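You operate a simulated robot arm through the tools that you are given. There is no shell and no other tool. Be economical: measure what you need, move in short steps, check, and stop when the job is done.

You are at the controls of a simulated robot arm. One attempt, no reset.

## Task
Tidy the drinks kit: bottle in the blender's collar, both beige caps in the grey tub.
Fine: then slide the tub a hand's width away from the worktop's edge.
Where things are to end (x, y in the base frame): grey tub within 4 cm of [59, 27].

Only the result counts: the job must be done as asked and must still hold three seconds after the hand-in. Knocking over, shifting, dropping, spilling or breaking anything else fails it. Lids that push on must go on centred and level and be pressed home; caps that screw on are set level and turned clockwise until they are tight.

## Robot
A 6-joint arm with a two-finger parallel gripper, fixed in place. Base frame: the origin is at the foot of the arm, x ahead of it, y to its left, z up; the work surface is at about z = 91. Readings come in cm, rad, newtons and seconds.
With the tool pointing down near the work surface it reaches from about 36 to 76 cm from the base axis. Its first joint turns from -1.152 to 1.152 rad. Payload 2.45 kg.
The TCP is the grasp point between the finger pads, 2.4 cm short of the fingertips. In the tool frame z runs along the fingers and y along their closing line. Largest opening 6.8 cm; finger width 1.7, thickness 1; the body of the gripper, 4 by 7 cm, starts 4.1 cm behind the TCP.
Orientation is that of the tool frame in the base frame, as a unit quaternion [w, x, y, z]. With the fingers straight down and closing along the base's y, the tool's x points along the base's -x, its y along +y and its z along -z.

## Interface
- The arm moves only by the tool send_rows. Its argument "plan" is a list of rows, each a list of 3 entries, a list of its own where there are three numbers: the finger opening in m, from 0 to 0.068, then the shift along the tool's x, y, z in units of 30 mm (1.0 is 30 mm), then the turn, a rotation vector about the tool's x, y, z in units of 4 degrees (1.0 is 4 degrees). In form: [[grip, [x, y, z], [rx, ry, rz]], ...]. A call has 1 to 20 rows; each row shifts and turns the commanded pose from where the row before left it, along the tool's axes as they then stand. A call with a number of a shift or a turn outside -1 to 1 is refused whole. Rows are played at 5 a second. More than 5 cm and 0.15 rad between two rows, or a gripper value outside its range, and nothing of the call is played. A pose out of reach is approached as far as the arm can. The call stops where the force on the tool passes 40 N (or 10 N more than at its start, if that is more) or the arm is blocked; 0.2 s more then pass. The fingers move at their own pace (about 10.8 cm/s each) and stop on an object; they squeeze with about 27 N. The grip force told is the motor's: it shows also when the fingers shut on nothing. Time passes only in rows, and 0.2 s behind the last, so rows that do not move let the fingers close. The reply holds the time, the measured pose of the TCP, the force on the tool along the base axes, the opening and the grip force, in the units named above and with some noise, with the torque about the TCP (base axes, N m) and any sound that the robot's microphone picked up, and new pictures: "views" is both (left out), scene, wrist or none.
- Cameras (640 x 400 px; columns grow to the right, rows downward): "scene" is fixed at [18.05, 43.21, 145.7]; the picture's right is [-0.56, -0.83, 0.00], its down [-0.52, 0.35, -0.78] and it looks along [0.65, -0.44, -0.63] (base axes); focal length 227 px, centre (320, 200). "wrist" rides on the gripper at [8.4, 1.1, -7.5] in the tool frame; the picture's right is [-0.13, 0.99, 0.00], its down [-0.60, -0.08, -0.79] and it looks along [-0.79, -0.10, 0.61] (tool axes); focal length 251 px, centre (320, 200). There is no depth. A picture from a camera that has moved, and an enlarged one, comes with that camera's place and axes in the base frame and with its lens.
- enlarge(camera, box): a new picture of the part [left, top, right, bottom] of that camera's present view, enlarged. It takes no simulated time.
- close_job(): hands the job in; it is judged then, once.

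Go step by step. Nothing tells you positions but the pictures and the camera data: compare them with the known pose of the tool, close in by small moves and look again before you grip or let go. The budget is 120 turns and 200 pictures, counting those below and the enlarged ones. Unless the task says otherwise, let go and move clear before handing in, and close with one line.

The tools are called after ">>>" as name(argument=value, ...) on one line, values as JSON. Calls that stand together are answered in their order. send_rows: Moves the arm, as the interface text tells. Its arguments: {"type":"object","properties":{"plan":{"type":"array"},"views":{"type":"string","enum":["both","scene","wrist","none"]}},"required":["plan"]} The other tools are called the same way: enlarge (camera, box) takes an enlarged picture of a part of a camera's view; close_job () hands the job in.

At the start:

```text
time_s: 0.0
eef_pos: [50.12, 4.04, 131.35]
orientation: [0.0, 0.0, 1.0, 0.001]
contact_force: [-0.5, -0.2, 0.1]
ft_torque: [0.02, 0.0, 0.03]
finger_gap: 6.82
grip_force: 0.1
```

scene: 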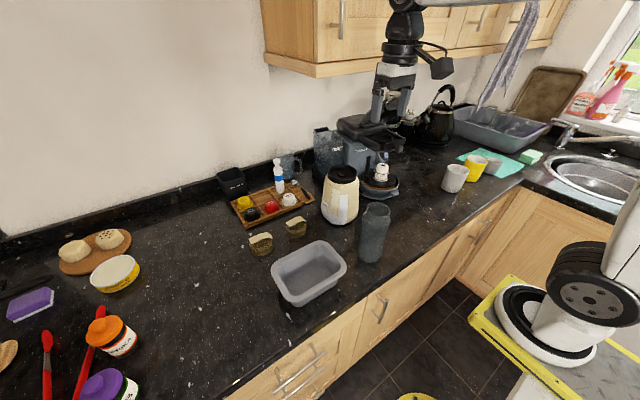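
wrist: 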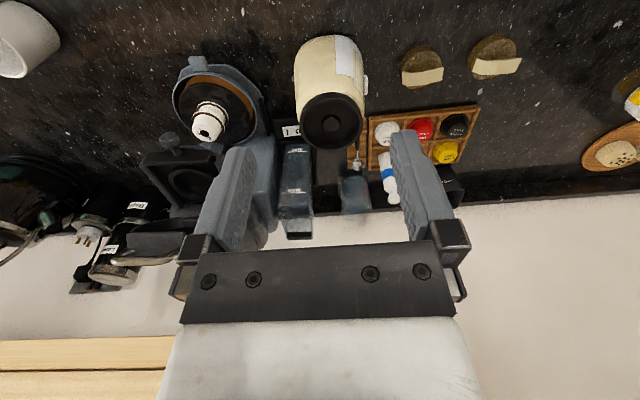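

I see the worktop with a grey tub, two small cap-like items near it, and a bottle with a blender. I'll enlarge to identify them.

>>> enlarge(camera="scene", box=[220, 140, 420, 310])

>>> enlarge(camera="wrist", box=[130, 20, 390, 240])

>>> enlarge(camera="wrist", box=[350, 20, 640, 220])

>>> enlarge(camera="scene", box=[300, 110, 420, 220])

```text
2.35 times, centred on (320, 225) of scene
camera zoom: at [18.05, 43.21, 145.7], right [-0.56, -0.83, 0.0], down [-0.52, 0.35, -0.78], along [0.65, -0.44, -0.63], focal length 535 px, centre (320, 141)
```

zoom: 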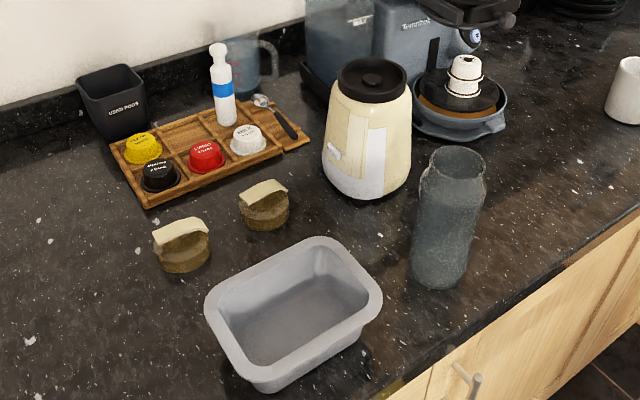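

```text
1.82 times, centred on (260, 130) of wrist
camera zoom: at [41.65, 5.26, 138.88], right [0.13, 0.99, 0.0], down [0.6, -0.08, 0.79], along [0.79, -0.1, -0.61], focal length 457 px, centre (429, 327)
```

zoom: 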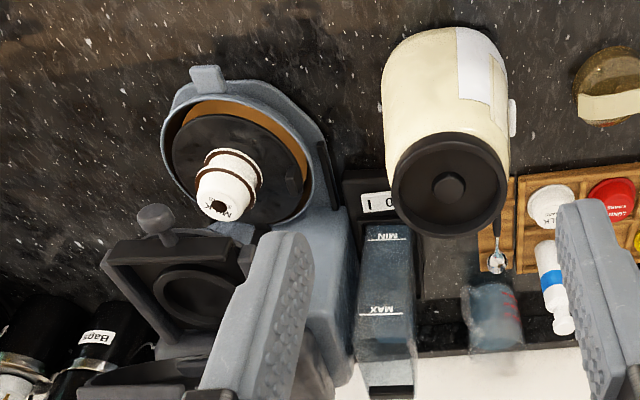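

```text
2.00 times, centred on (495, 120) of wrist
camera zoom: at [41.65, 5.26, 138.88], right [0.13, 0.99, 0.0], down [0.6, -0.08, 0.79], along [0.79, -0.1, -0.61], focal length 503 px, centre (-30, 360)
```

zoom: 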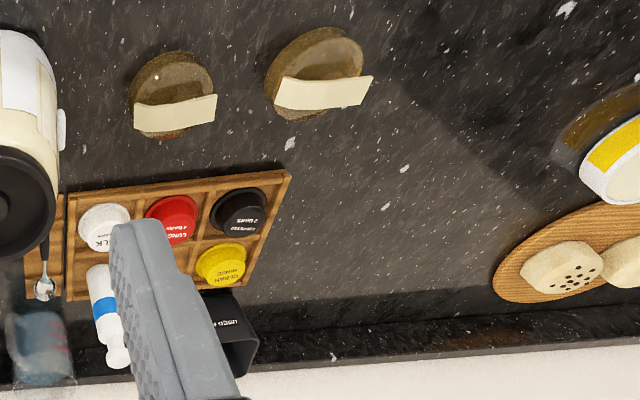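

```text
3.64 times, centred on (360, 165) of scene
camera zoom: at [18.05, 43.21, 145.7], right [-0.56, -0.83, 0.0], down [-0.52, 0.35, -0.78], along [0.65, -0.44, -0.63], focal length 826 px, centre (174, 327)
```

zoom: 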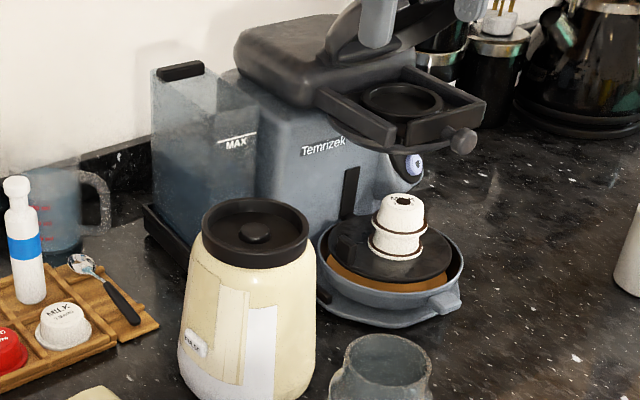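

The blender is the cream body with the black collar at about (64, 4, 108). The bottle stands at about (45, 7), the tub at about (47, 27), and the caps at about (65, 20) and (65, 33). I'll move the wrist camera to look at the bottle more closely.

>>> send_rows(plan=[[0.068, [0.9, 0.22, 0.37], [0, 0, 0]], [0.068, [0.9, 0.22, 0.37], [0, 0, 0]], [0.068, [0.9, 0.22, 0.37], [0, 0, 0]]], views="both")

```text
time_s: 0.8
eef_pos: [41.87, 6.17, 128.02]
orientation: [0.001, 0.0, 1.0, 0.001]
contact_force: [0.7, -0.2, 0.7]
ft_torque: [-0.02, -0.02, -0.01]
finger_gap: 6.81
grip_force: 0.1
camera wrist: at [33.42, 7.31, 135.54], right [0.13, 0.99, 0.0], down [0.6, -0.08, 0.79], along [0.79, -0.1, -0.61], focal length 251 px, centre (320, 200)
```

scene: 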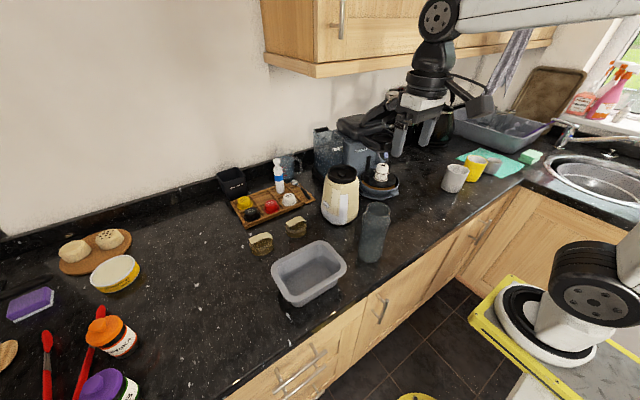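
wrist: 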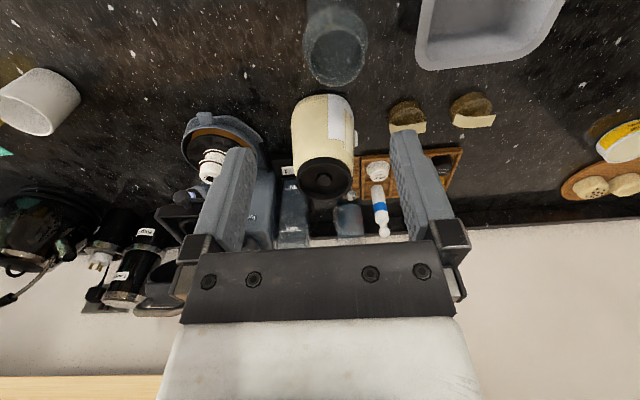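

>>> enlarge(camera="wrist", box=[270, 0, 398, 80])

>>> enlarge(camera="scene", box=[310, 160, 438, 270])

>>> enlarge(camera="wrist", box=[270, 80, 398, 210])

```text
5.00 times, centred on (334, 40) of wrist
camera zoom: at [33.42, 7.31, 135.54], right [0.13, 0.99, 0.0], down [0.6, -0.08, 0.79], along [0.79, -0.1, -0.61], focal length 1257 px, centre (250, 1000)
```

zoom: 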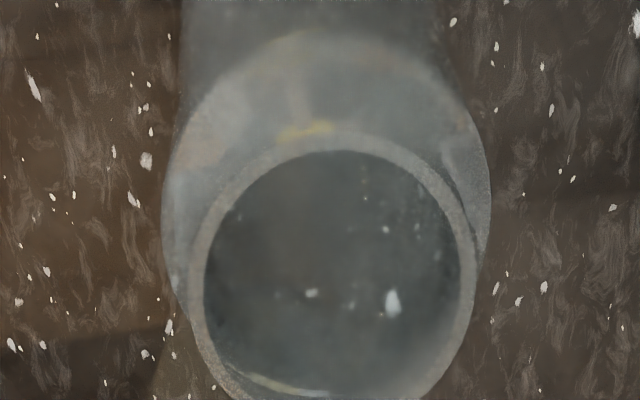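

```text
3.64 times, centred on (374, 215) of scene
camera zoom: at [18.05, 43.21, 145.7], right [-0.56, -0.83, 0.0], down [-0.52, 0.35, -0.78], along [0.65, -0.44, -0.63], focal length 826 px, centre (124, 146)
```

zoom: 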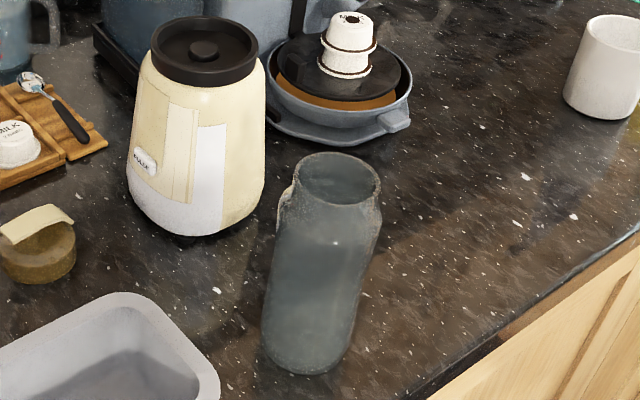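

```text
3.08 times, centred on (334, 145) of wrist
camera zoom: at [33.42, 7.31, 135.54], right [0.13, 0.99, 0.0], down [0.6, -0.08, 0.79], along [0.79, -0.1, -0.61], focal length 774 px, centre (277, 369)
```

zoom: 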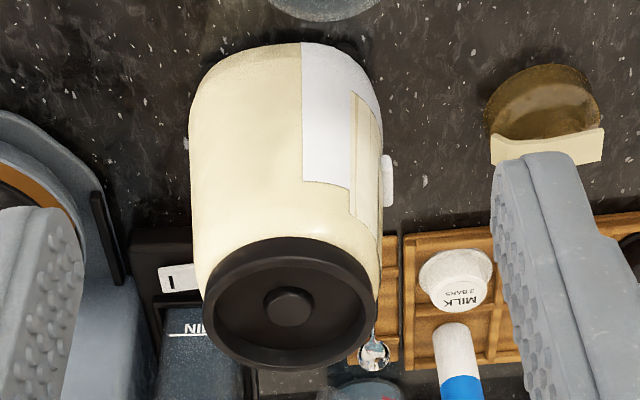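

The bottle is upright and open, with its rim centred near (44.9, 7.6, 108.8) and its neck about 5.7 cm across. The collar's inside is about 7.7 cm. I'll go above the bottle and check the alignment.

>>> send_rows(plan=[[0.068, [-0.5, 0.25, 0.8], [0, 0, 0]], [0.068, [-0.51, 0.24, 0.8], [0, 0, 0]], [0.068, [0, 0, 0.9], [0, 0, 0]], [0.068, [0, 0, 0.9], [0, 0, 0]]], views="both")

>>> enlarge(camera="wrist", box=[160, 60, 480, 260])

>>> enlarge(camera="scene", box=[310, 160, 438, 270])

```text
time_s: 1.8
eef_pos: [45.12, 7.69, 117.76]
orientation: [0.001, 0.0, 1.0, 0.001]
contact_force: [-0.2, 0.4, -0.3]
ft_torque: [0.01, 0.0, 0.02]
finger_gap: 6.78
grip_force: 0.1
camera wrist: at [36.61, 8.81, 125.28], right [0.13, 0.99, 0.0], down [0.6, -0.08, 0.79], along [0.79, -0.1, -0.61], focal length 251 px, centre (320, 200)
```

scene: 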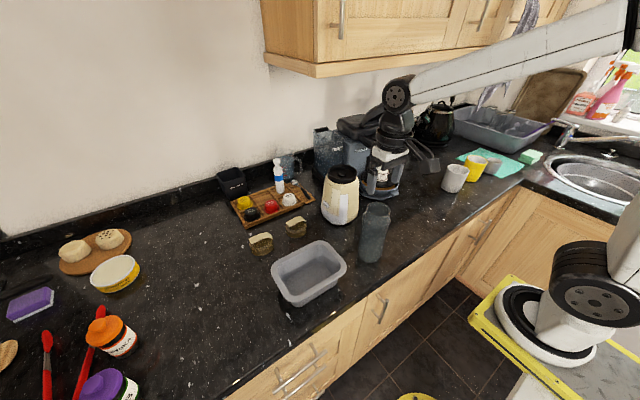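
wrist: 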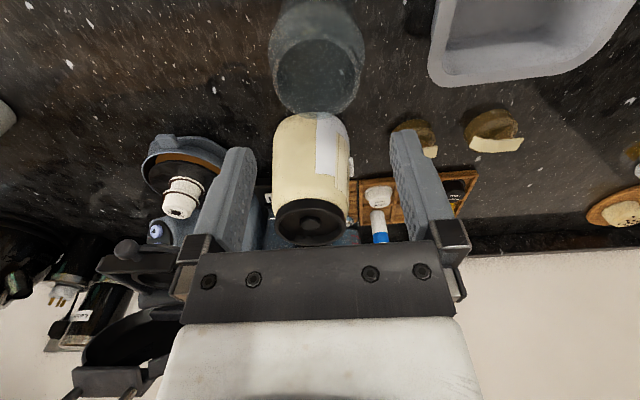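

```text
2.00 times, centred on (320, 160) of wrist
camera zoom: at [36.61, 8.81, 125.28], right [0.13, 0.99, 0.0], down [0.6, -0.08, 0.79], along [0.79, -0.1, -0.61], focal length 503 px, centre (320, 280)
```

zoom: 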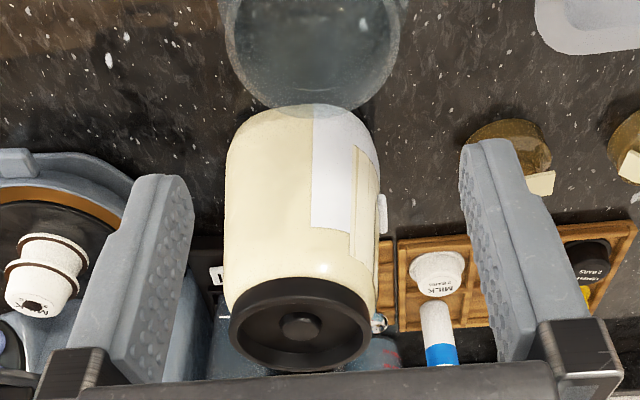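

```text
3.64 times, centred on (374, 215) of scene
camera zoom: at [18.05, 43.21, 145.7], right [-0.56, -0.83, 0.0], down [-0.52, 0.35, -0.78], along [0.65, -0.44, -0.63], focal length 826 px, centre (124, 146)
```

zoom: 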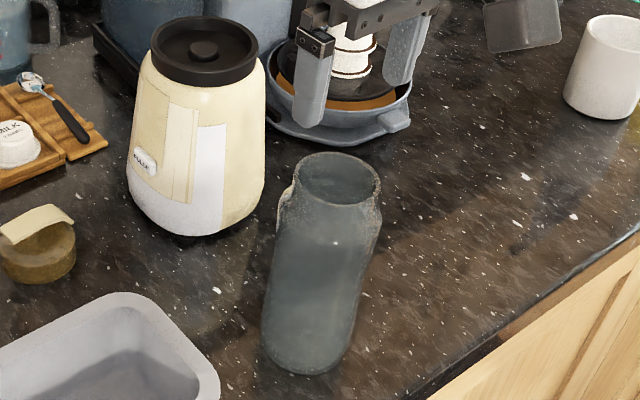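

The tool is aligned with the rim at about (44.75, 7.7). I'll lower it until the tips straddle the neck.

>>> send_rows(plan=[[0.068, [0.1, 0, 0.8], [0, 0, 0]], [0.068, [0, 0, 0.8], [0, 0, 0]], [0.068, [0, 0, 0.6], [0, 0, 0]], [0.068, [0, 0, 0.4], [0, 0, 0]]], views="both")

>>> enlarge(camera="scene", box=[320, 170, 430, 270])

```text
time_s: 2.8
eef_pos: [44.75, 7.83, 110.0]
orientation: [0.002, 0.0, 1.0, 0.001]
contact_force: [-0.1, -0.1, -0.1]
ft_torque: [-0.01, -0.02, 0.01]
finger_gap: 6.77
grip_force: 0.1
camera wrist: at [36.3, 8.91, 117.59], right [0.13, 0.99, 0.0], down [0.6, -0.08, 0.79], along [0.79, -0.1, -0.61], focal length 251 px, centre (320, 200)
```

scene: 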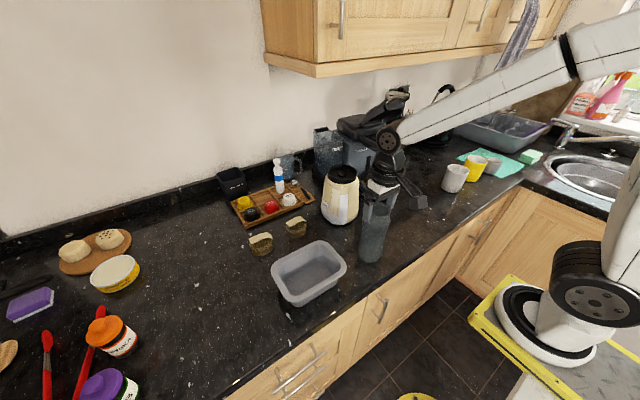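
wrist: 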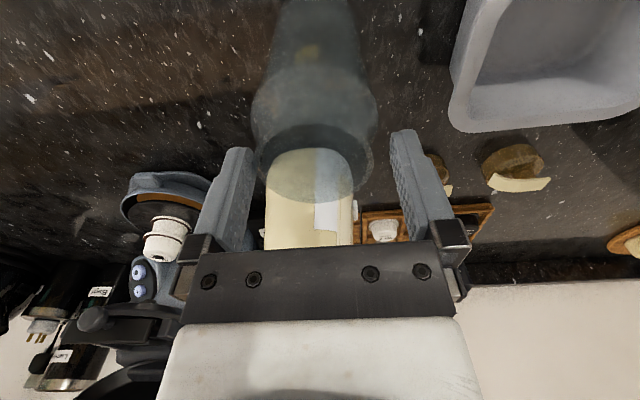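

```text
4.00 times, centred on (375, 220) of scene
camera zoom: at [18.05, 43.21, 145.7], right [-0.56, -0.83, 0.0], down [-0.52, 0.35, -0.78], along [0.65, -0.44, -0.63], focal length 909 px, centre (100, 120)
```

zoom: 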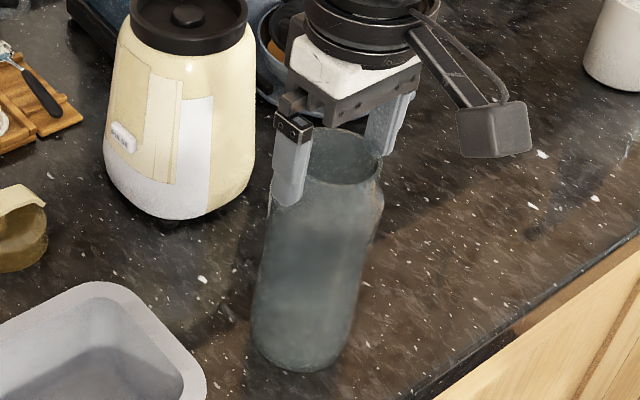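

The fingers straddle the neck. I'll lower slightly more and close.

>>> send_rows(plan=[[0.068, [0, 0, 0.25], [0, 0, 0]], [0.06, [0, 0, 0], [0, 0, 0]], [0.05, [0, 0, 0], [0, 0, 0]], [0.04, [0, 0, 0], [0, 0, 0]], [0.04, [0, 0, 0], [0, 0, 0]]], views="both")

>>> enlarge(camera="scene", box=[320, 170, 430, 270])

```text
time_s: 4.0
eef_pos: [44.75, 7.74, 109.33]
orientation: [0.001, 0.0, 1.0, 0.001]
contact_force: [-0.5, -0.2, 0.8]
ft_torque: [0.01, 0.0, -0.01]
finger_gap: 5.71
grip_force: 26.7
camera wrist: at [36.29, 8.86, 116.87], right [0.13, 0.99, 0.0], down [0.6, -0.08, 0.79], along [0.79, -0.1, -0.61], focal length 251 px, centre (320, 200)
```

scene: 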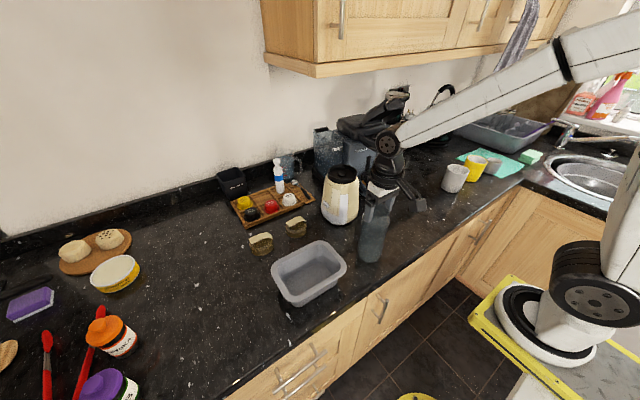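
wrist: 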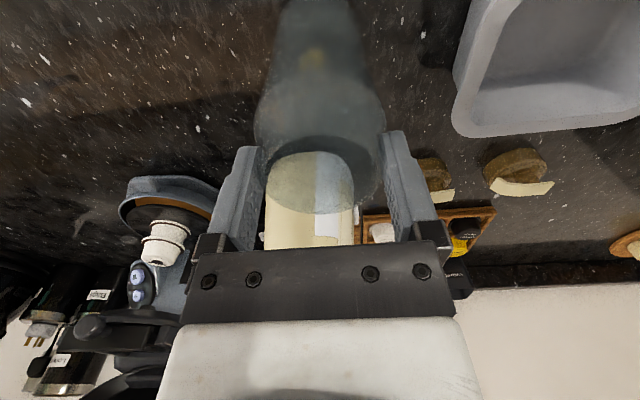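

```text
4.00 times, centred on (375, 220) of scene
camera zoom: at [18.05, 43.21, 145.7], right [-0.56, -0.83, 0.0], down [-0.52, 0.35, -0.78], along [0.65, -0.44, -0.63], focal length 909 px, centre (100, 120)
```

zoom: 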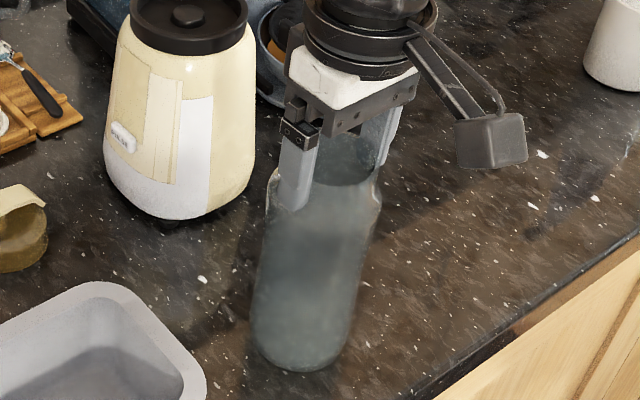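

I have the neck, at a 5.7 cm gap. Next I'll lift the bottle straight up 20 cm.

>>> send_rows(plan=[[0.04, [0, 0, -0.4], [0, 0, 0]], [0.04, [0, 0, -0.8], [0, 0, 0]], [0.04, [0, 0, -0.9], [0, 0, 0]], [0.04, [0, 0, -0.9], [0, 0, 0]], [0.04, [0, 0, -0.9], [0, 0, 0]], [0.04, [0, 0, -0.9], [0, 0, 0]], [0.04, [0, 0, -0.9], [0, 0, 0]], [0.04, [0, 0, -0.9], [0, 0, 0]], [0.04, [0, 0, -0.4], [0, 0, 0]], [0.04, [0, 0, 0], [0, 0, 0]]], views="both")

>>> enlarge(camera="scene", box=[310, 80, 470, 240])

```text
time_s: 6.2
eef_pos: [44.79, 7.58, 130.37]
orientation: [0.001, 0.0, 1.0, 0.001]
contact_force: [-0.1, 0.0, -0.7]
ft_torque: [-0.01, -0.03, 0.01]
finger_gap: 5.71
grip_force: 27.2
camera wrist: at [36.42, 8.68, 137.93], right [0.13, 0.99, 0.0], down [0.6, -0.08, 0.79], along [0.79, -0.1, -0.61], focal length 251 px, centre (320, 200)
```

scene: 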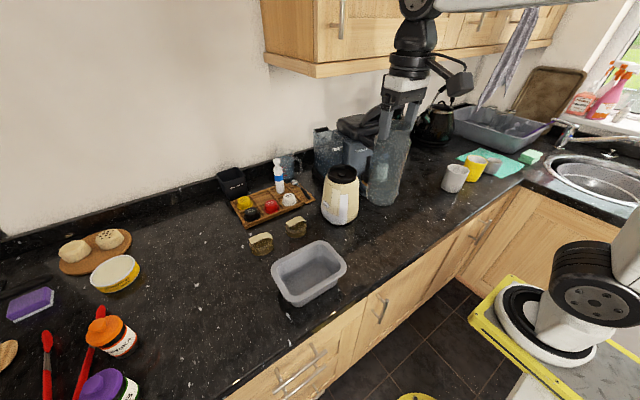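
wrist: 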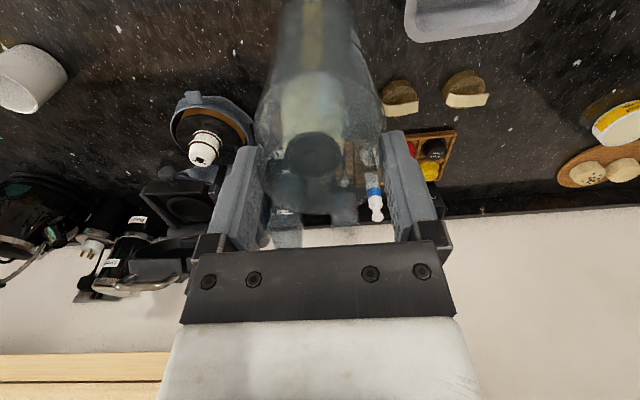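

```text
2.50 times, centred on (390, 160) of scene
camera zoom: at [18.05, 43.21, 145.7], right [-0.56, -0.83, 0.0], down [-0.52, 0.35, -0.78], along [0.65, -0.44, -0.63], focal length 568 px, centre (145, 300)
```

zoom: 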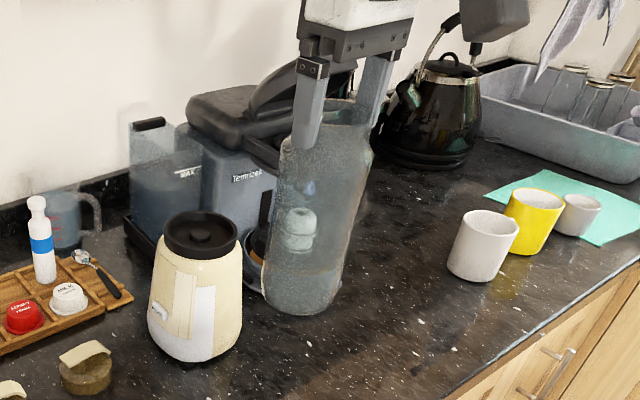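

The bottle hangs vertical with its base at about z 112. Next I'll carry it over the collar.

>>> send_rows(plan=[[0.04, [-0.6, -0.11, 0], [0, 0, 0]], [0.04, [-0.95, -0.18, 0], [0, 0, 0]], [0.04, [-0.95, -0.18, 0], [0, 0, 0]], [0.04, [-0.95, -0.18, 0], [0, 0, 0]], [0.04, [-0.95, -0.18, 0], [0, 0, 0]], [0.04, [-0.95, -0.18, 0], [0, 0, 0]], [0.04, [-0.65, -0.11, 0], [0, 0, 0]], [0.04, [-0.35, -0.04, 0], [0, 0, 0]], [0.04, [0, 0, 0], [0, 0, 0]]], views="both")

>>> enlarge(camera="scene", box=[290, 80, 418, 208])

>>> enlarge(camera="wrist", box=[220, 0, 420, 160])

```text
time_s: 8.2
eef_pos: [63.75, 4.13, 130.29]
orientation: [0.001, 0.001, 1.0, 0.001]
contact_force: [0.6, 1.3, -1.3]
ft_torque: [-0.03, 0.0, 0.02]
finger_gap: 5.7
grip_force: 26.7
camera wrist: at [55.29, 5.21, 137.82], right [0.13, 0.99, 0.0], down [0.6, -0.08, 0.79], along [0.79, -0.1, -0.61], focal length 251 px, centre (320, 200)
```

scene: 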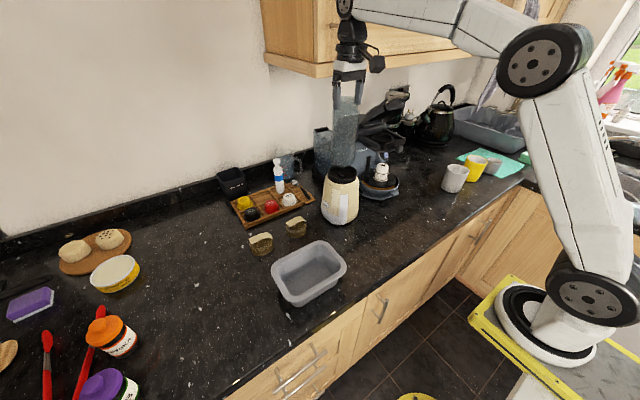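
wrist: 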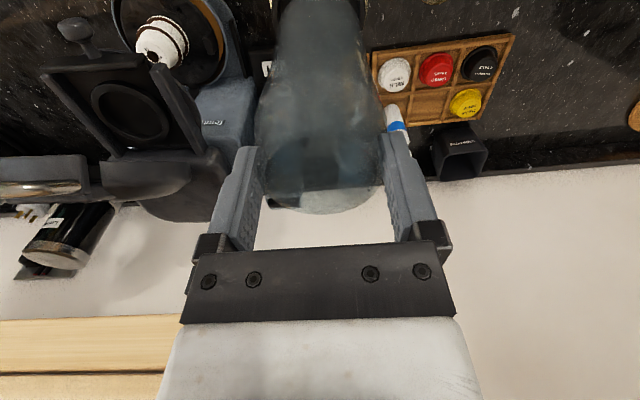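

```text
3.12 times, centred on (354, 144) of scene
camera zoom: at [18.05, 43.21, 145.7], right [-0.56, -0.83, 0.0], down [-0.52, 0.35, -0.78], along [0.65, -0.44, -0.63], focal length 710 px, centre (214, 375)
```

zoom: 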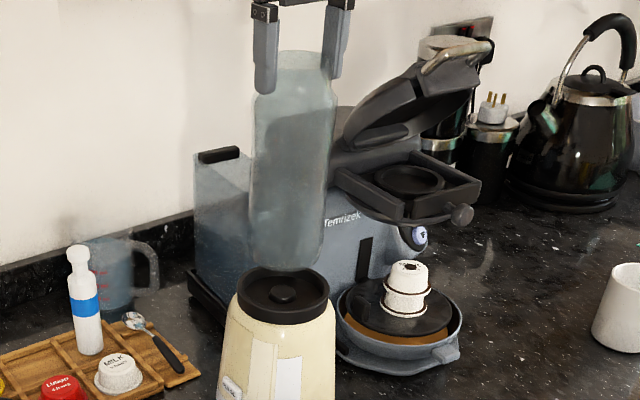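

```text
2.50 times, centred on (320, 80) of wrist
camera zoom: at [55.29, 5.21, 137.82], right [0.13, 0.99, 0.0], down [0.6, -0.08, 0.79], along [0.79, -0.1, -0.61], focal length 629 px, centre (320, 500)
```

zoom: 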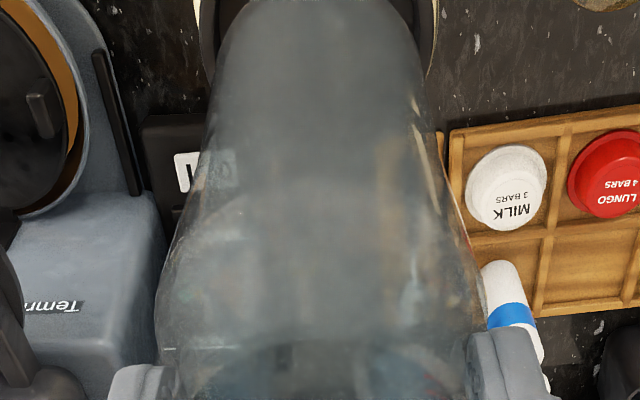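

The bottle appears centred over the collar. I'll lower it to just above the rim and check.

>>> send_rows(plan=[[0.04, [-0.05, 0, 0.5], [0, 0, 0]], [0.04, [0, 0, 0.4], [0, 0, 0]], [0.04, [0, 0, 0], [0, 0, 0]]], views="both")

>>> enlarge(camera="scene", box=[310, 140, 374, 190])

>>> enlarge(camera="wrist", box=[260, 0, 380, 80])

```text
time_s: 9.0
eef_pos: [63.97, 4.13, 127.41]
orientation: [0.001, 0.001, 1.0, 0.001]
contact_force: [-0.3, -0.6, -1.7]
ft_torque: [0.01, 0.0, -0.01]
finger_gap: 5.7
grip_force: 26.9
camera wrist: at [55.46, 5.19, 135.11], right [0.13, 0.99, 0.0], down [0.6, -0.08, 0.79], along [0.79, -0.1, -0.61], focal length 251 px, centre (320, 200)
```

scene: 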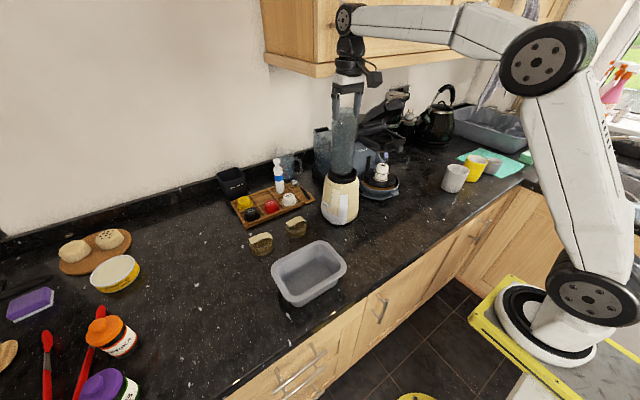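
wrist: 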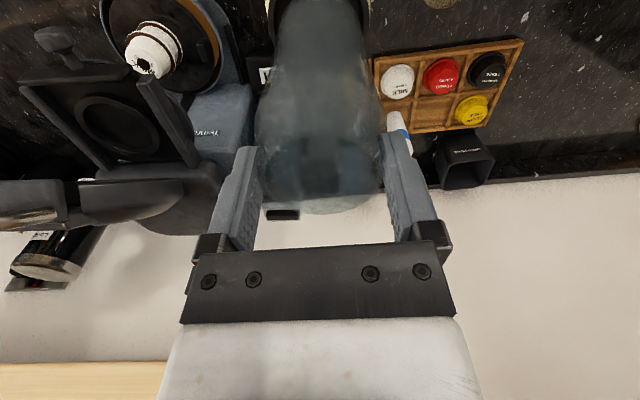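

```text
8.00 times, centred on (342, 165) of scene
camera zoom: at [18.05, 43.21, 145.7], right [-0.56, -0.83, 0.0], down [-0.52, 0.35, -0.78], along [0.65, -0.44, -0.63], focal length 1818 px, centre (144, 480)
```

zoom: 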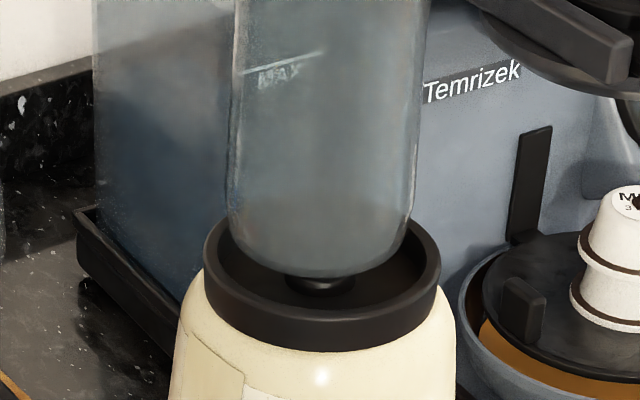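

```text
5.00 times, centred on (320, 40) of wrist
camera zoom: at [55.46, 5.19, 135.11], right [0.13, 0.99, 0.0], down [0.6, -0.08, 0.79], along [0.79, -0.1, -0.61], focal length 1257 px, centre (320, 1000)
```

zoom: 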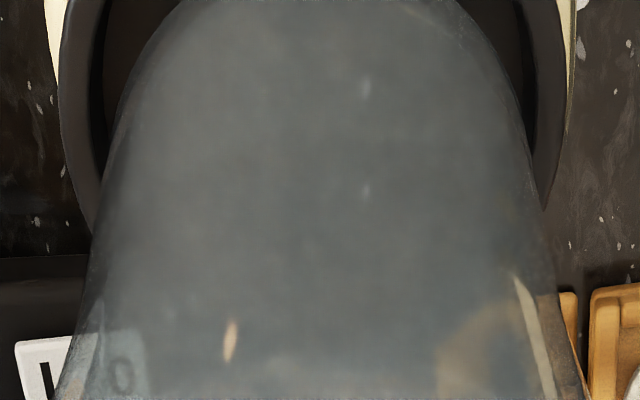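

The bottle is centred to about 1 mm, needing a tiny shift to -y. I'll lower it gently into the collar.

>>> send_rows(plan=[[0.04, [0, -0.035, 0.1], [0, 0, 0]], [0.04, [0, 0, 0.15], [0, 0, 0]], [0.04, [0, 0, 0.15], [0, 0, 0]], [0.04, [0, 0, 0.1], [0, 0, 0]]], views="scene")

>>> enlarge(camera="scene", box=[310, 140, 374, 190])

```text
time_s: 10.0
eef_pos: [63.97, 3.92, 126.1]
orientation: [0.002, 0.0, 1.0, 0.0]
contact_force: [0.4, -0.1, -0.6]
ft_torque: [-0.02, -0.03, 0.02]
finger_gap: 5.7
grip_force: 27.1
```

scene: 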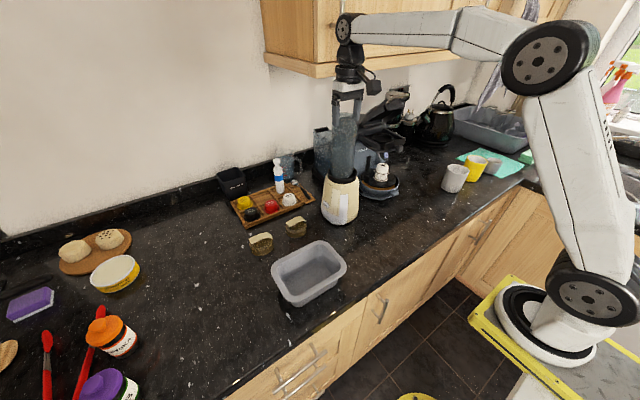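

```text
8.00 times, centred on (342, 165) of scene
camera zoom: at [18.05, 43.21, 145.7], right [-0.56, -0.83, 0.0], down [-0.52, 0.35, -0.78], along [0.65, -0.44, -0.63], focal length 1818 px, centre (144, 480)
```

zoom: 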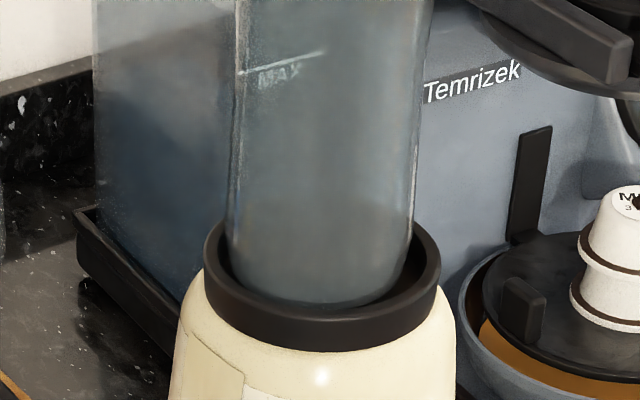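

It's entering the collar cleanly, so I'll continue down gently.

>>> send_rows(plan=[[0.04, [0, 0, 0.12], [0, 0, 0]], [0.04, [0, 0, 0.12], [0, 0, 0]], [0.04, [0, 0, 0.12], [0, 0, 0]], [0.04, [0, 0, 0.1], [0, 0, 0]]], views="scene")

>>> enlarge(camera="scene", box=[310, 140, 374, 190])

```text
time_s: 11.0
eef_pos: [64.03, 4.0, 125.19]
orientation: [0.006, 0.0, 1.0, 0.001]
contact_force: [0.8, 0.2, 35.2]
ft_torque: [-0.39, 0.11, 0.03]
finger_gap: 5.7
grip_force: 27.0
```

scene: 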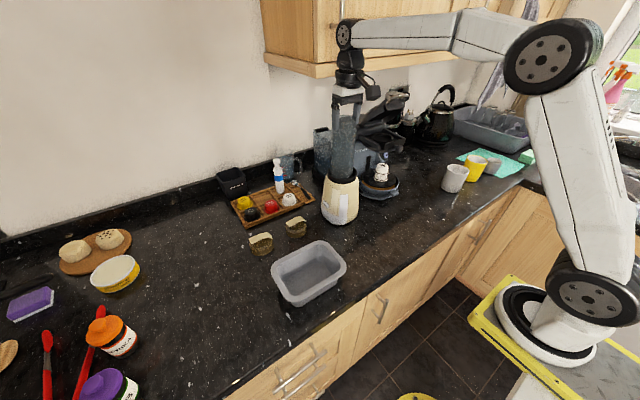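

```text
8.00 times, centred on (342, 165) of scene
camera zoom: at [17.98, 43.2, 145.71], right [-0.56, -0.83, 0.0], down [-0.52, 0.35, -0.78], along [0.65, -0.44, -0.63], focal length 1818 px, centre (144, 480)
```

zoom: 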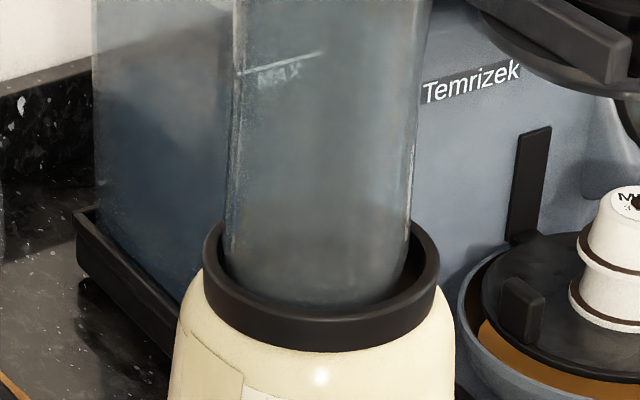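

It's seated firmly at base z ≈ 107. I'll relieve the pressing force before opening.

>>> send_rows(plan=[[0.04, [0, 0, -0.08], [0, 0, 0]], [0.04, [0, 0, -0.06], [0, 0, 0]], [0.04, [0, 0, 0], [0, 0, 0]]], views="none")

```text
time_s: 11.8
eef_pos: [63.85, 3.96, 125.31]
orientation: [0.001, 0.0, 1.0, 0.0]
contact_force: [5.3, -1.3, 19.1]
ft_torque: [-0.19, -0.76, 0.04]
finger_gap: 5.7
grip_force: 27.0
```

>>> send_rows(plan=[[0.04, [0, 0, -0.05], [0, 0, 0]], [0.04, [0, 0, -0.03], [0, 0, 0]], [0.04, [0, 0, 0], [0, 0, 0]]], views="wrist")

>>> enlarge(camera="scene", box=[310, 140, 374, 190])

>>> enlarge(camera="wrist", box=[260, 0, 380, 80])

```text
time_s: 12.6
eef_pos: [63.9, 3.9, 125.27]
orientation: [-0.001, 0.0, 1.0, 0.002]
contact_force: [1.0, 1.1, 1.0]
ft_torque: [0.2, -0.36, 0.09]
finger_gap: 5.72
grip_force: 27.1
camera wrist: at [55.48, 5.08, 132.79], right [0.13, 0.99, 0.0], down [0.61, -0.08, 0.79], along [0.78, -0.1, -0.61], focal length 251 px, centre (320, 200)
```

wrist: 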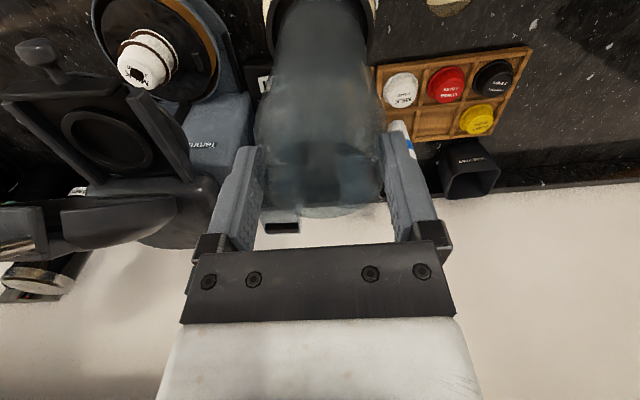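

```text
8.00 times, centred on (342, 165) of scene
camera zoom: at [18.05, 43.21, 145.7], right [-0.56, -0.83, 0.0], down [-0.52, 0.35, -0.78], along [0.65, -0.44, -0.63], focal length 1818 px, centre (144, 480)
```

zoom: 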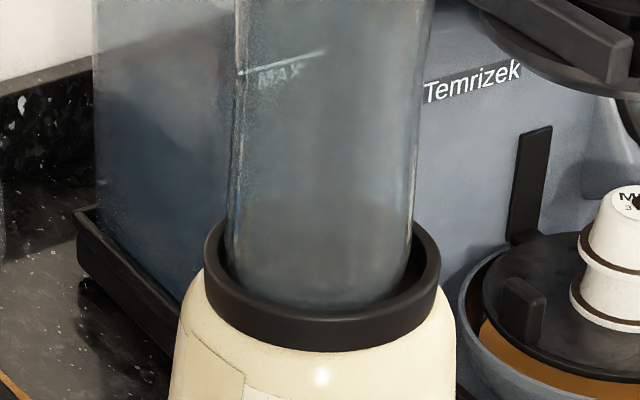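

```text
5.00 times, centred on (320, 40) of wrist
camera zoom: at [55.48, 5.08, 132.79], right [0.13, 0.99, 0.0], down [0.61, -0.08, 0.79], along [0.78, -0.1, -0.61], focal length 1257 px, centre (320, 1000)
```

zoom: 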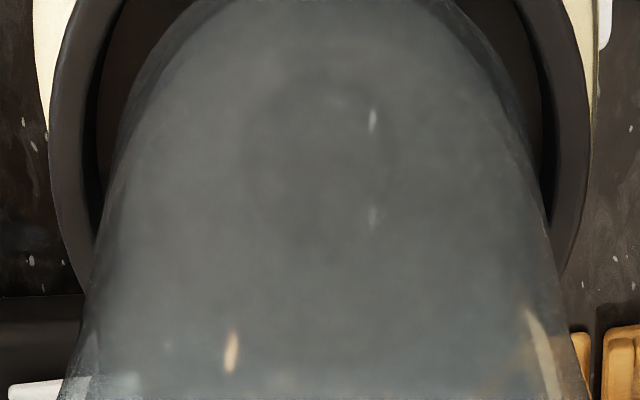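

The force is now near zero and the bottle base sits inside the collar. I'll open slowly.

>>> send_rows(plan=[[0.0575, [0, 0, 0], [0, 0, 0]], [0.058, [0, 0, 0], [0, 0, 0]], [0.06, [0, 0, 0], [0, 0, 0]], [0.064, [0, 0, 0], [0, 0, 0]], [0.068, [0, 0, 0], [0, 0, 0]]], views="both")

>>> enlarge(camera="scene", box=[290, 80, 390, 200])

>>> enlarge(camera="wrist", box=[210, 0, 430, 220])

```text
time_s: 13.8
eef_pos: [64.01, 4.01, 125.38]
orientation: [0.001, 0.0, 1.0, 0.001]
contact_force: [-0.3, 0.6, -0.2]
ft_torque: [-0.04, 0.0, 0.01]
finger_gap: 6.8
grip_force: 0.1
camera wrist: at [55.48, 5.06, 132.91], right [0.13, 0.99, 0.0], down [0.6, -0.08, 0.79], along [0.79, -0.1, -0.61], focal length 251 px, centre (320, 200)
```

scene: 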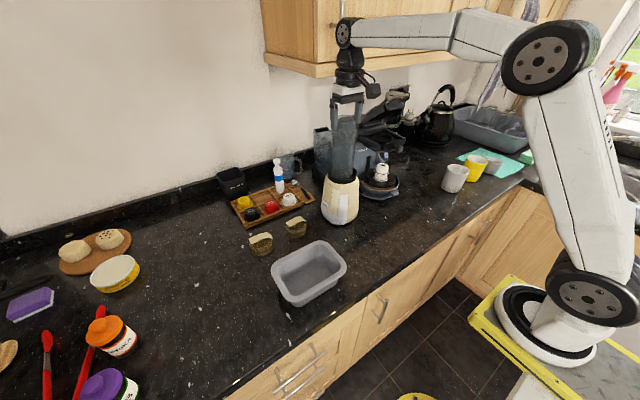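
wrist: 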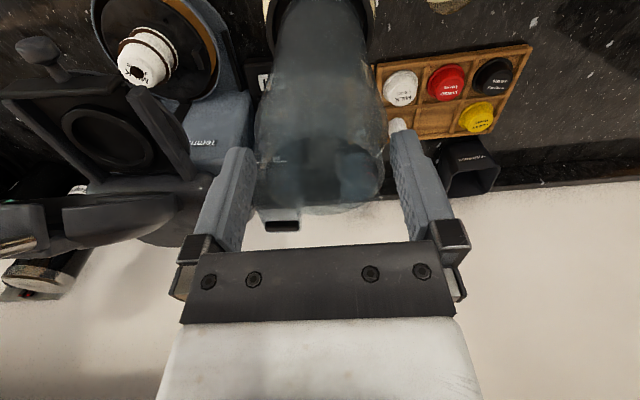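

```text
3.33 times, centred on (340, 140) of scene
camera zoom: at [18.05, 43.21, 145.7], right [-0.56, -0.83, 0.0], down [-0.52, 0.35, -0.78], along [0.65, -0.44, -0.63], focal length 757 px, centre (253, 400)
```

zoom: 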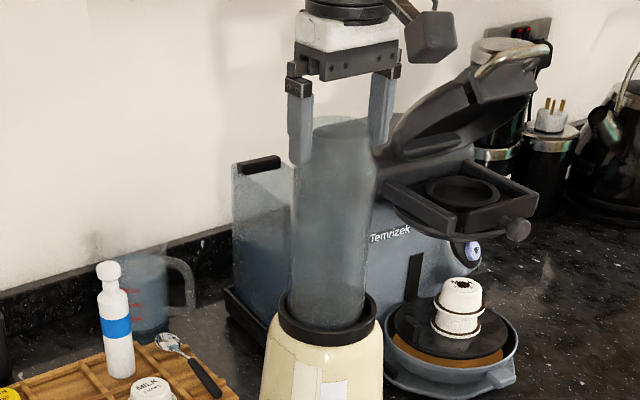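

```text
1.82 times, centred on (320, 110) of wrist
camera zoom: at [55.48, 5.06, 132.91], right [0.13, 0.99, 0.0], down [0.6, -0.08, 0.79], along [0.79, -0.1, -0.61], focal length 457 px, centre (320, 364)
```

zoom: 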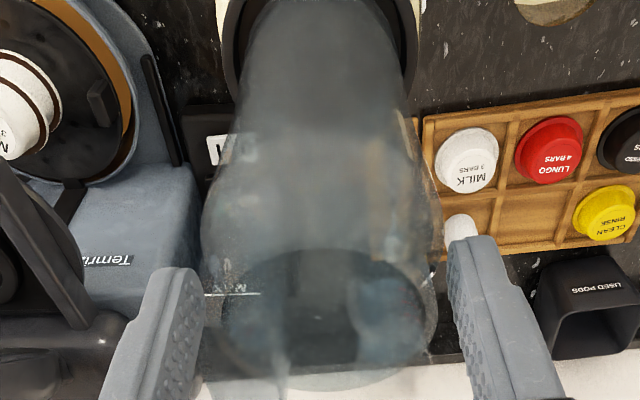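

The bottle stands free, so I'll rise straight up and look again.

>>> send_rows(plan=[[0.068, [0, 0, -0.4], [0, 0, 0]], [0.068, [0, 0, -0.8], [0, 0, 0]], [0.068, [0.6, 0, -0.9], [0, 0, 0]], [0.068, [0.9, 0, -0.3], [0, 0, 0]]], views="both")

>>> enlarge(camera="scene", box=[290, 80, 390, 200])

>>> enlarge(camera="wrist", box=[220, 20, 420, 240])

```text
time_s: 14.8
eef_pos: [59.4, 4.07, 132.82]
orientation: [0.0, 0.0, 1.0, 0.001]
contact_force: [-0.4, -0.6, 0.4]
ft_torque: [0.0, -0.04, -0.02]
finger_gap: 6.79
grip_force: 0.0
camera wrist: at [50.98, 5.14, 140.23], right [0.13, 0.99, 0.0], down [0.6, -0.08, 0.79], along [0.79, -0.1, -0.61], focal length 251 px, centre (320, 200)
```

scene: 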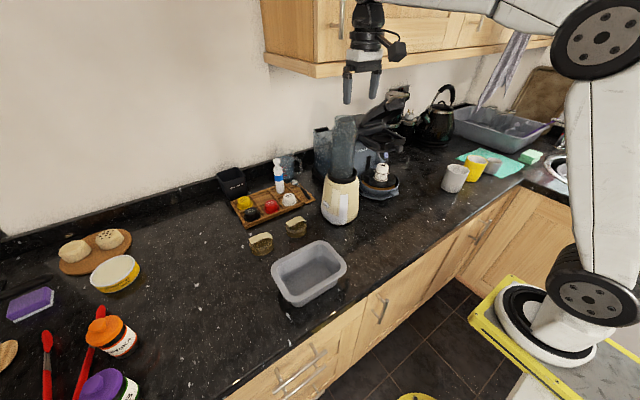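
wrist: 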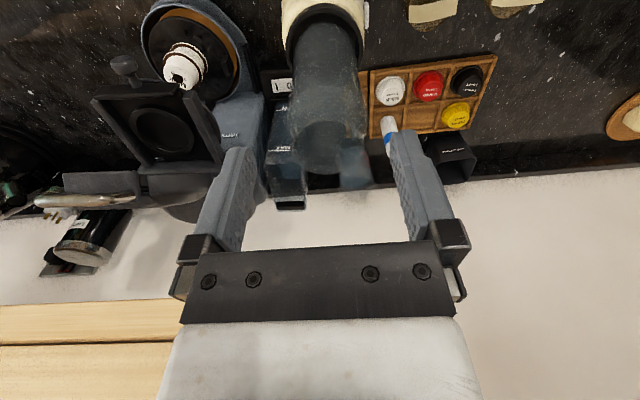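

```text
3.33 times, centred on (340, 140) of scene
camera zoom: at [18.05, 43.21, 145.7], right [-0.56, -0.83, 0.0], down [-0.52, 0.35, -0.78], along [0.65, -0.44, -0.63], focal length 757 px, centre (253, 400)
```

zoom: 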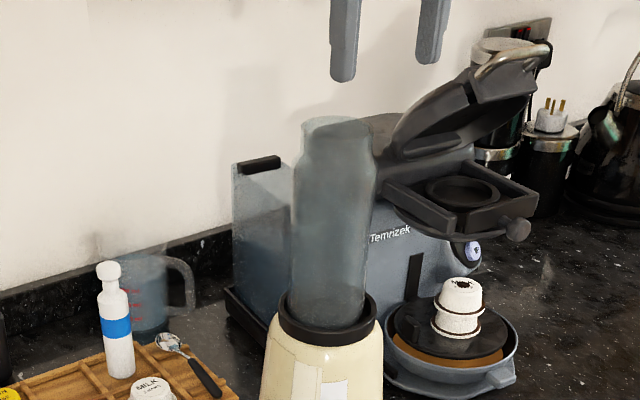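

```text
1.82 times, centred on (320, 130) of wrist
camera zoom: at [50.98, 5.14, 140.23], right [0.13, 0.99, 0.0], down [0.6, -0.08, 0.79], along [0.79, -0.1, -0.61], focal length 457 px, centre (320, 327)
```

zoom: 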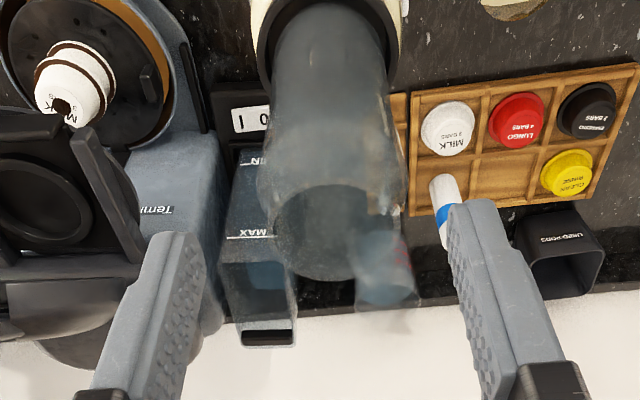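

The bottle is upright in the collar. Next I'll move over to inspect the caps.

>>> send_rows(plan=[[0.068, [0.3, 0.9, 0], [0, 0, 0]], [0.068, [0.3, 0.9, 0], [0, 0, 0]], [0.068, [0.3, 0.9, 0], [0, 0, 0]], [0.068, [0.3, 0.9, 0.3], [0, 0, 0]], [0.068, [0.3, 0.9, 0.5], [0, 0, 0]], [0.068, [0.3, 0.85, 0.9], [0, 0, 0]], [0.068, [0, 0, 0.9], [0, 0, 0]], [0.068, [0, 0, 0.9], [0, 0, 0]], [0.068, [0, 0, 0.9], [0, 0, 0]], [0.068, [0, 0, 0.9], [0, 0, 0]]], views="both")

>>> enlarge(camera="wrist", box=[220, 20, 480, 180])

>>> enlarge(camera="scene", box=[240, 200, 320, 270])

```text
time_s: 17.0
eef_pos: [54.06, 20.08, 116.75]
orientation: [0.001, 0.0, 1.0, 0.001]
contact_force: [-0.2, 0.3, 0.5]
ft_torque: [0.0, -0.02, 0.01]
finger_gap: 6.81
grip_force: 0.0
camera wrist: at [45.6, 21.23, 124.22], right [0.13, 0.99, 0.0], down [0.6, -0.08, 0.79], along [0.79, -0.1, -0.61], focal length 251 px, centre (320, 200)
```

scene: 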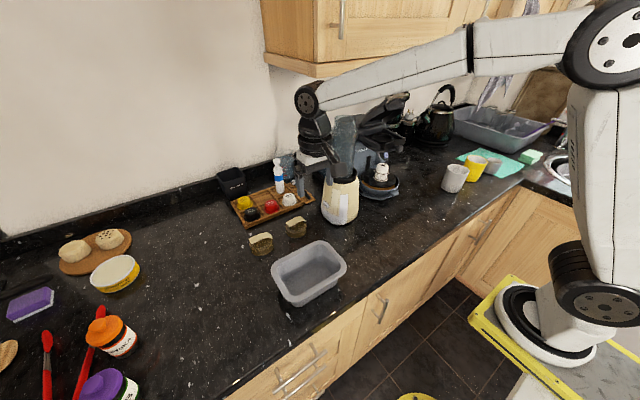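
wrist: 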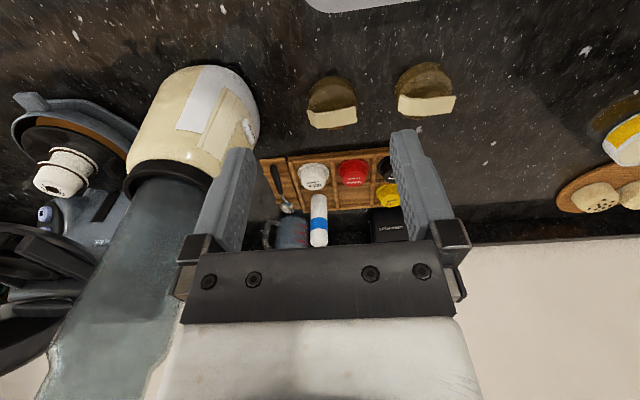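

```text
2.46 times, centred on (350, 100) of wrist
camera zoom: at [45.6, 21.23, 124.22], right [0.13, 0.99, 0.0], down [0.6, -0.08, 0.79], along [0.79, -0.1, -0.61], focal length 619 px, centre (246, 446)
```

zoom: 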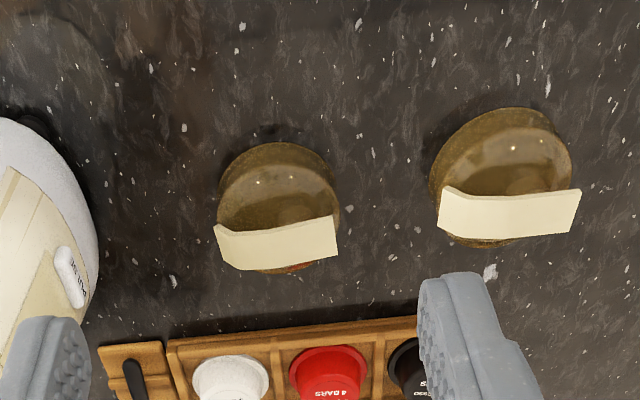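

```text
5.71 times, centred on (280, 235) of scene
camera zoom: at [18.05, 43.21, 145.7], right [-0.56, -0.83, 0.0], down [-0.52, 0.35, -0.78], along [0.65, -0.44, -0.63], focal length 1298 px, centre (549, 0)
```

zoom: 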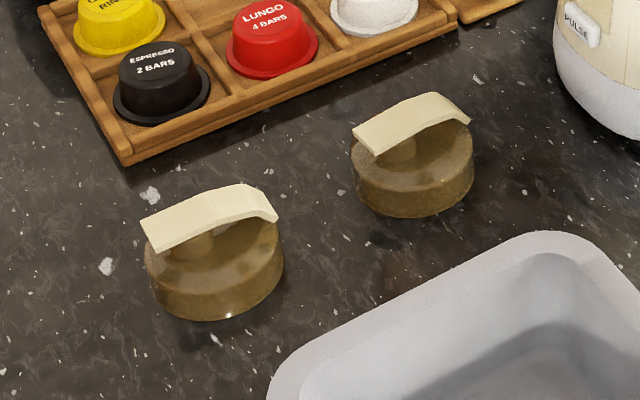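

The caps are discs about 6.7 cm wide, each with a beige strap arching over the top along y, at about (64.8, 20.6, z 96) and (65.1, 32.3). I'll rotate the tool 90° to grip the straps across x.

>>> send_rows(plan=[[0.068, [0, 0, 0], [0, 0, 1]], [0.068, [0, 0, 0], [0, 0, 1]], [0.068, [0, 0, 0], [0, 0, 1]], [0.068, [0, 0, 0], [0, 0, 1]], [0.068, [0, 0, 0], [0, 0, 1]], [0.068, [0, 0, 0], [0, 0, 1]], [0.068, [0, 0, 0], [0, 0, 1]], [0.068, [0, 0, 0], [0, 0, 1]], [0.068, [0, 0, 0], [0, 0, 1]], [0.068, [0, 0, 0], [0, 0, 1]], [0.068, [0, 0, 0], [0, 0, 1]], [0.068, [0, 0, 0], [0, 0, 1]], [0.068, [0, 0, 0], [0, 0, 1]], [0.068, [0, 0, 0], [0, 0, 1]], [0.068, [0, 0, 0], [0, 0, 1]], [0.068, [0, 0, 0], [0, 0, 1]], [0.068, [0, 0, 0], [0, 0, 1]], [0.068, [0, 0, 0], [0, 0, 1]], [0.068, [0, 0, 0], [0, 0, 1]], [0.068, [0, 0, 0], [0, 0, 1]]], views="none")

>>> send_rows(plan=[[0.068, [0, 0, 0], [0, 0, 1]], [0.068, [0, 0, 0], [0, 0, 1]], [0.068, [0, 0, 0], [0, 0, 0.5]], [0.068, [0, 0, 0], [0, 0, 0]]], views="both")

```text
time_s: 21.2
eef_pos: [54.08, 20.09, 116.65]
orientation: [0.0, 0.643, 0.766, 0.001]
contact_force: [0.0, -1.2, 0.0]
ft_torque: [-0.01, 0.01, 0.03]
finger_gap: 6.79
grip_force: 0.0
```

```text
time_s: 22.2
eef_pos: [54.06, 20.17, 116.62]
orientation: [0.0, 0.707, 0.707, 0.002]
contact_force: [-0.1, -1.2, -0.4]
ft_torque: [-0.02, 0.01, 0.0]
finger_gap: 6.82
grip_force: 0.1
camera wrist: at [55.07, 28.48, 124.19], right [0.99, -0.13, 0.0], down [-0.08, -0.6, 0.79], along [-0.1, -0.79, -0.61], focal length 251 px, centre (320, 200)
```

scene: 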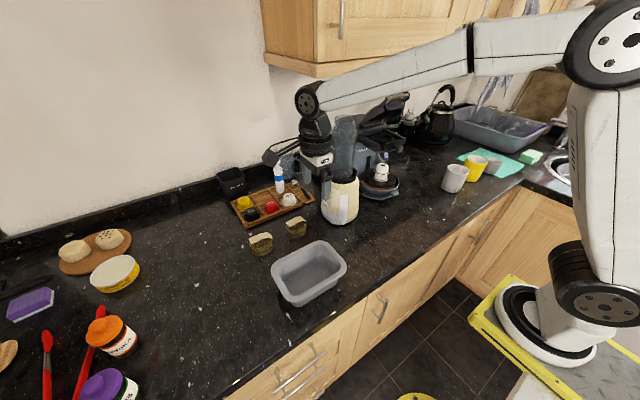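
wrist: 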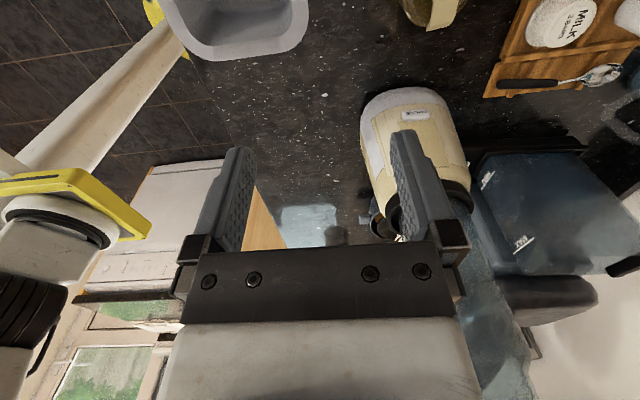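

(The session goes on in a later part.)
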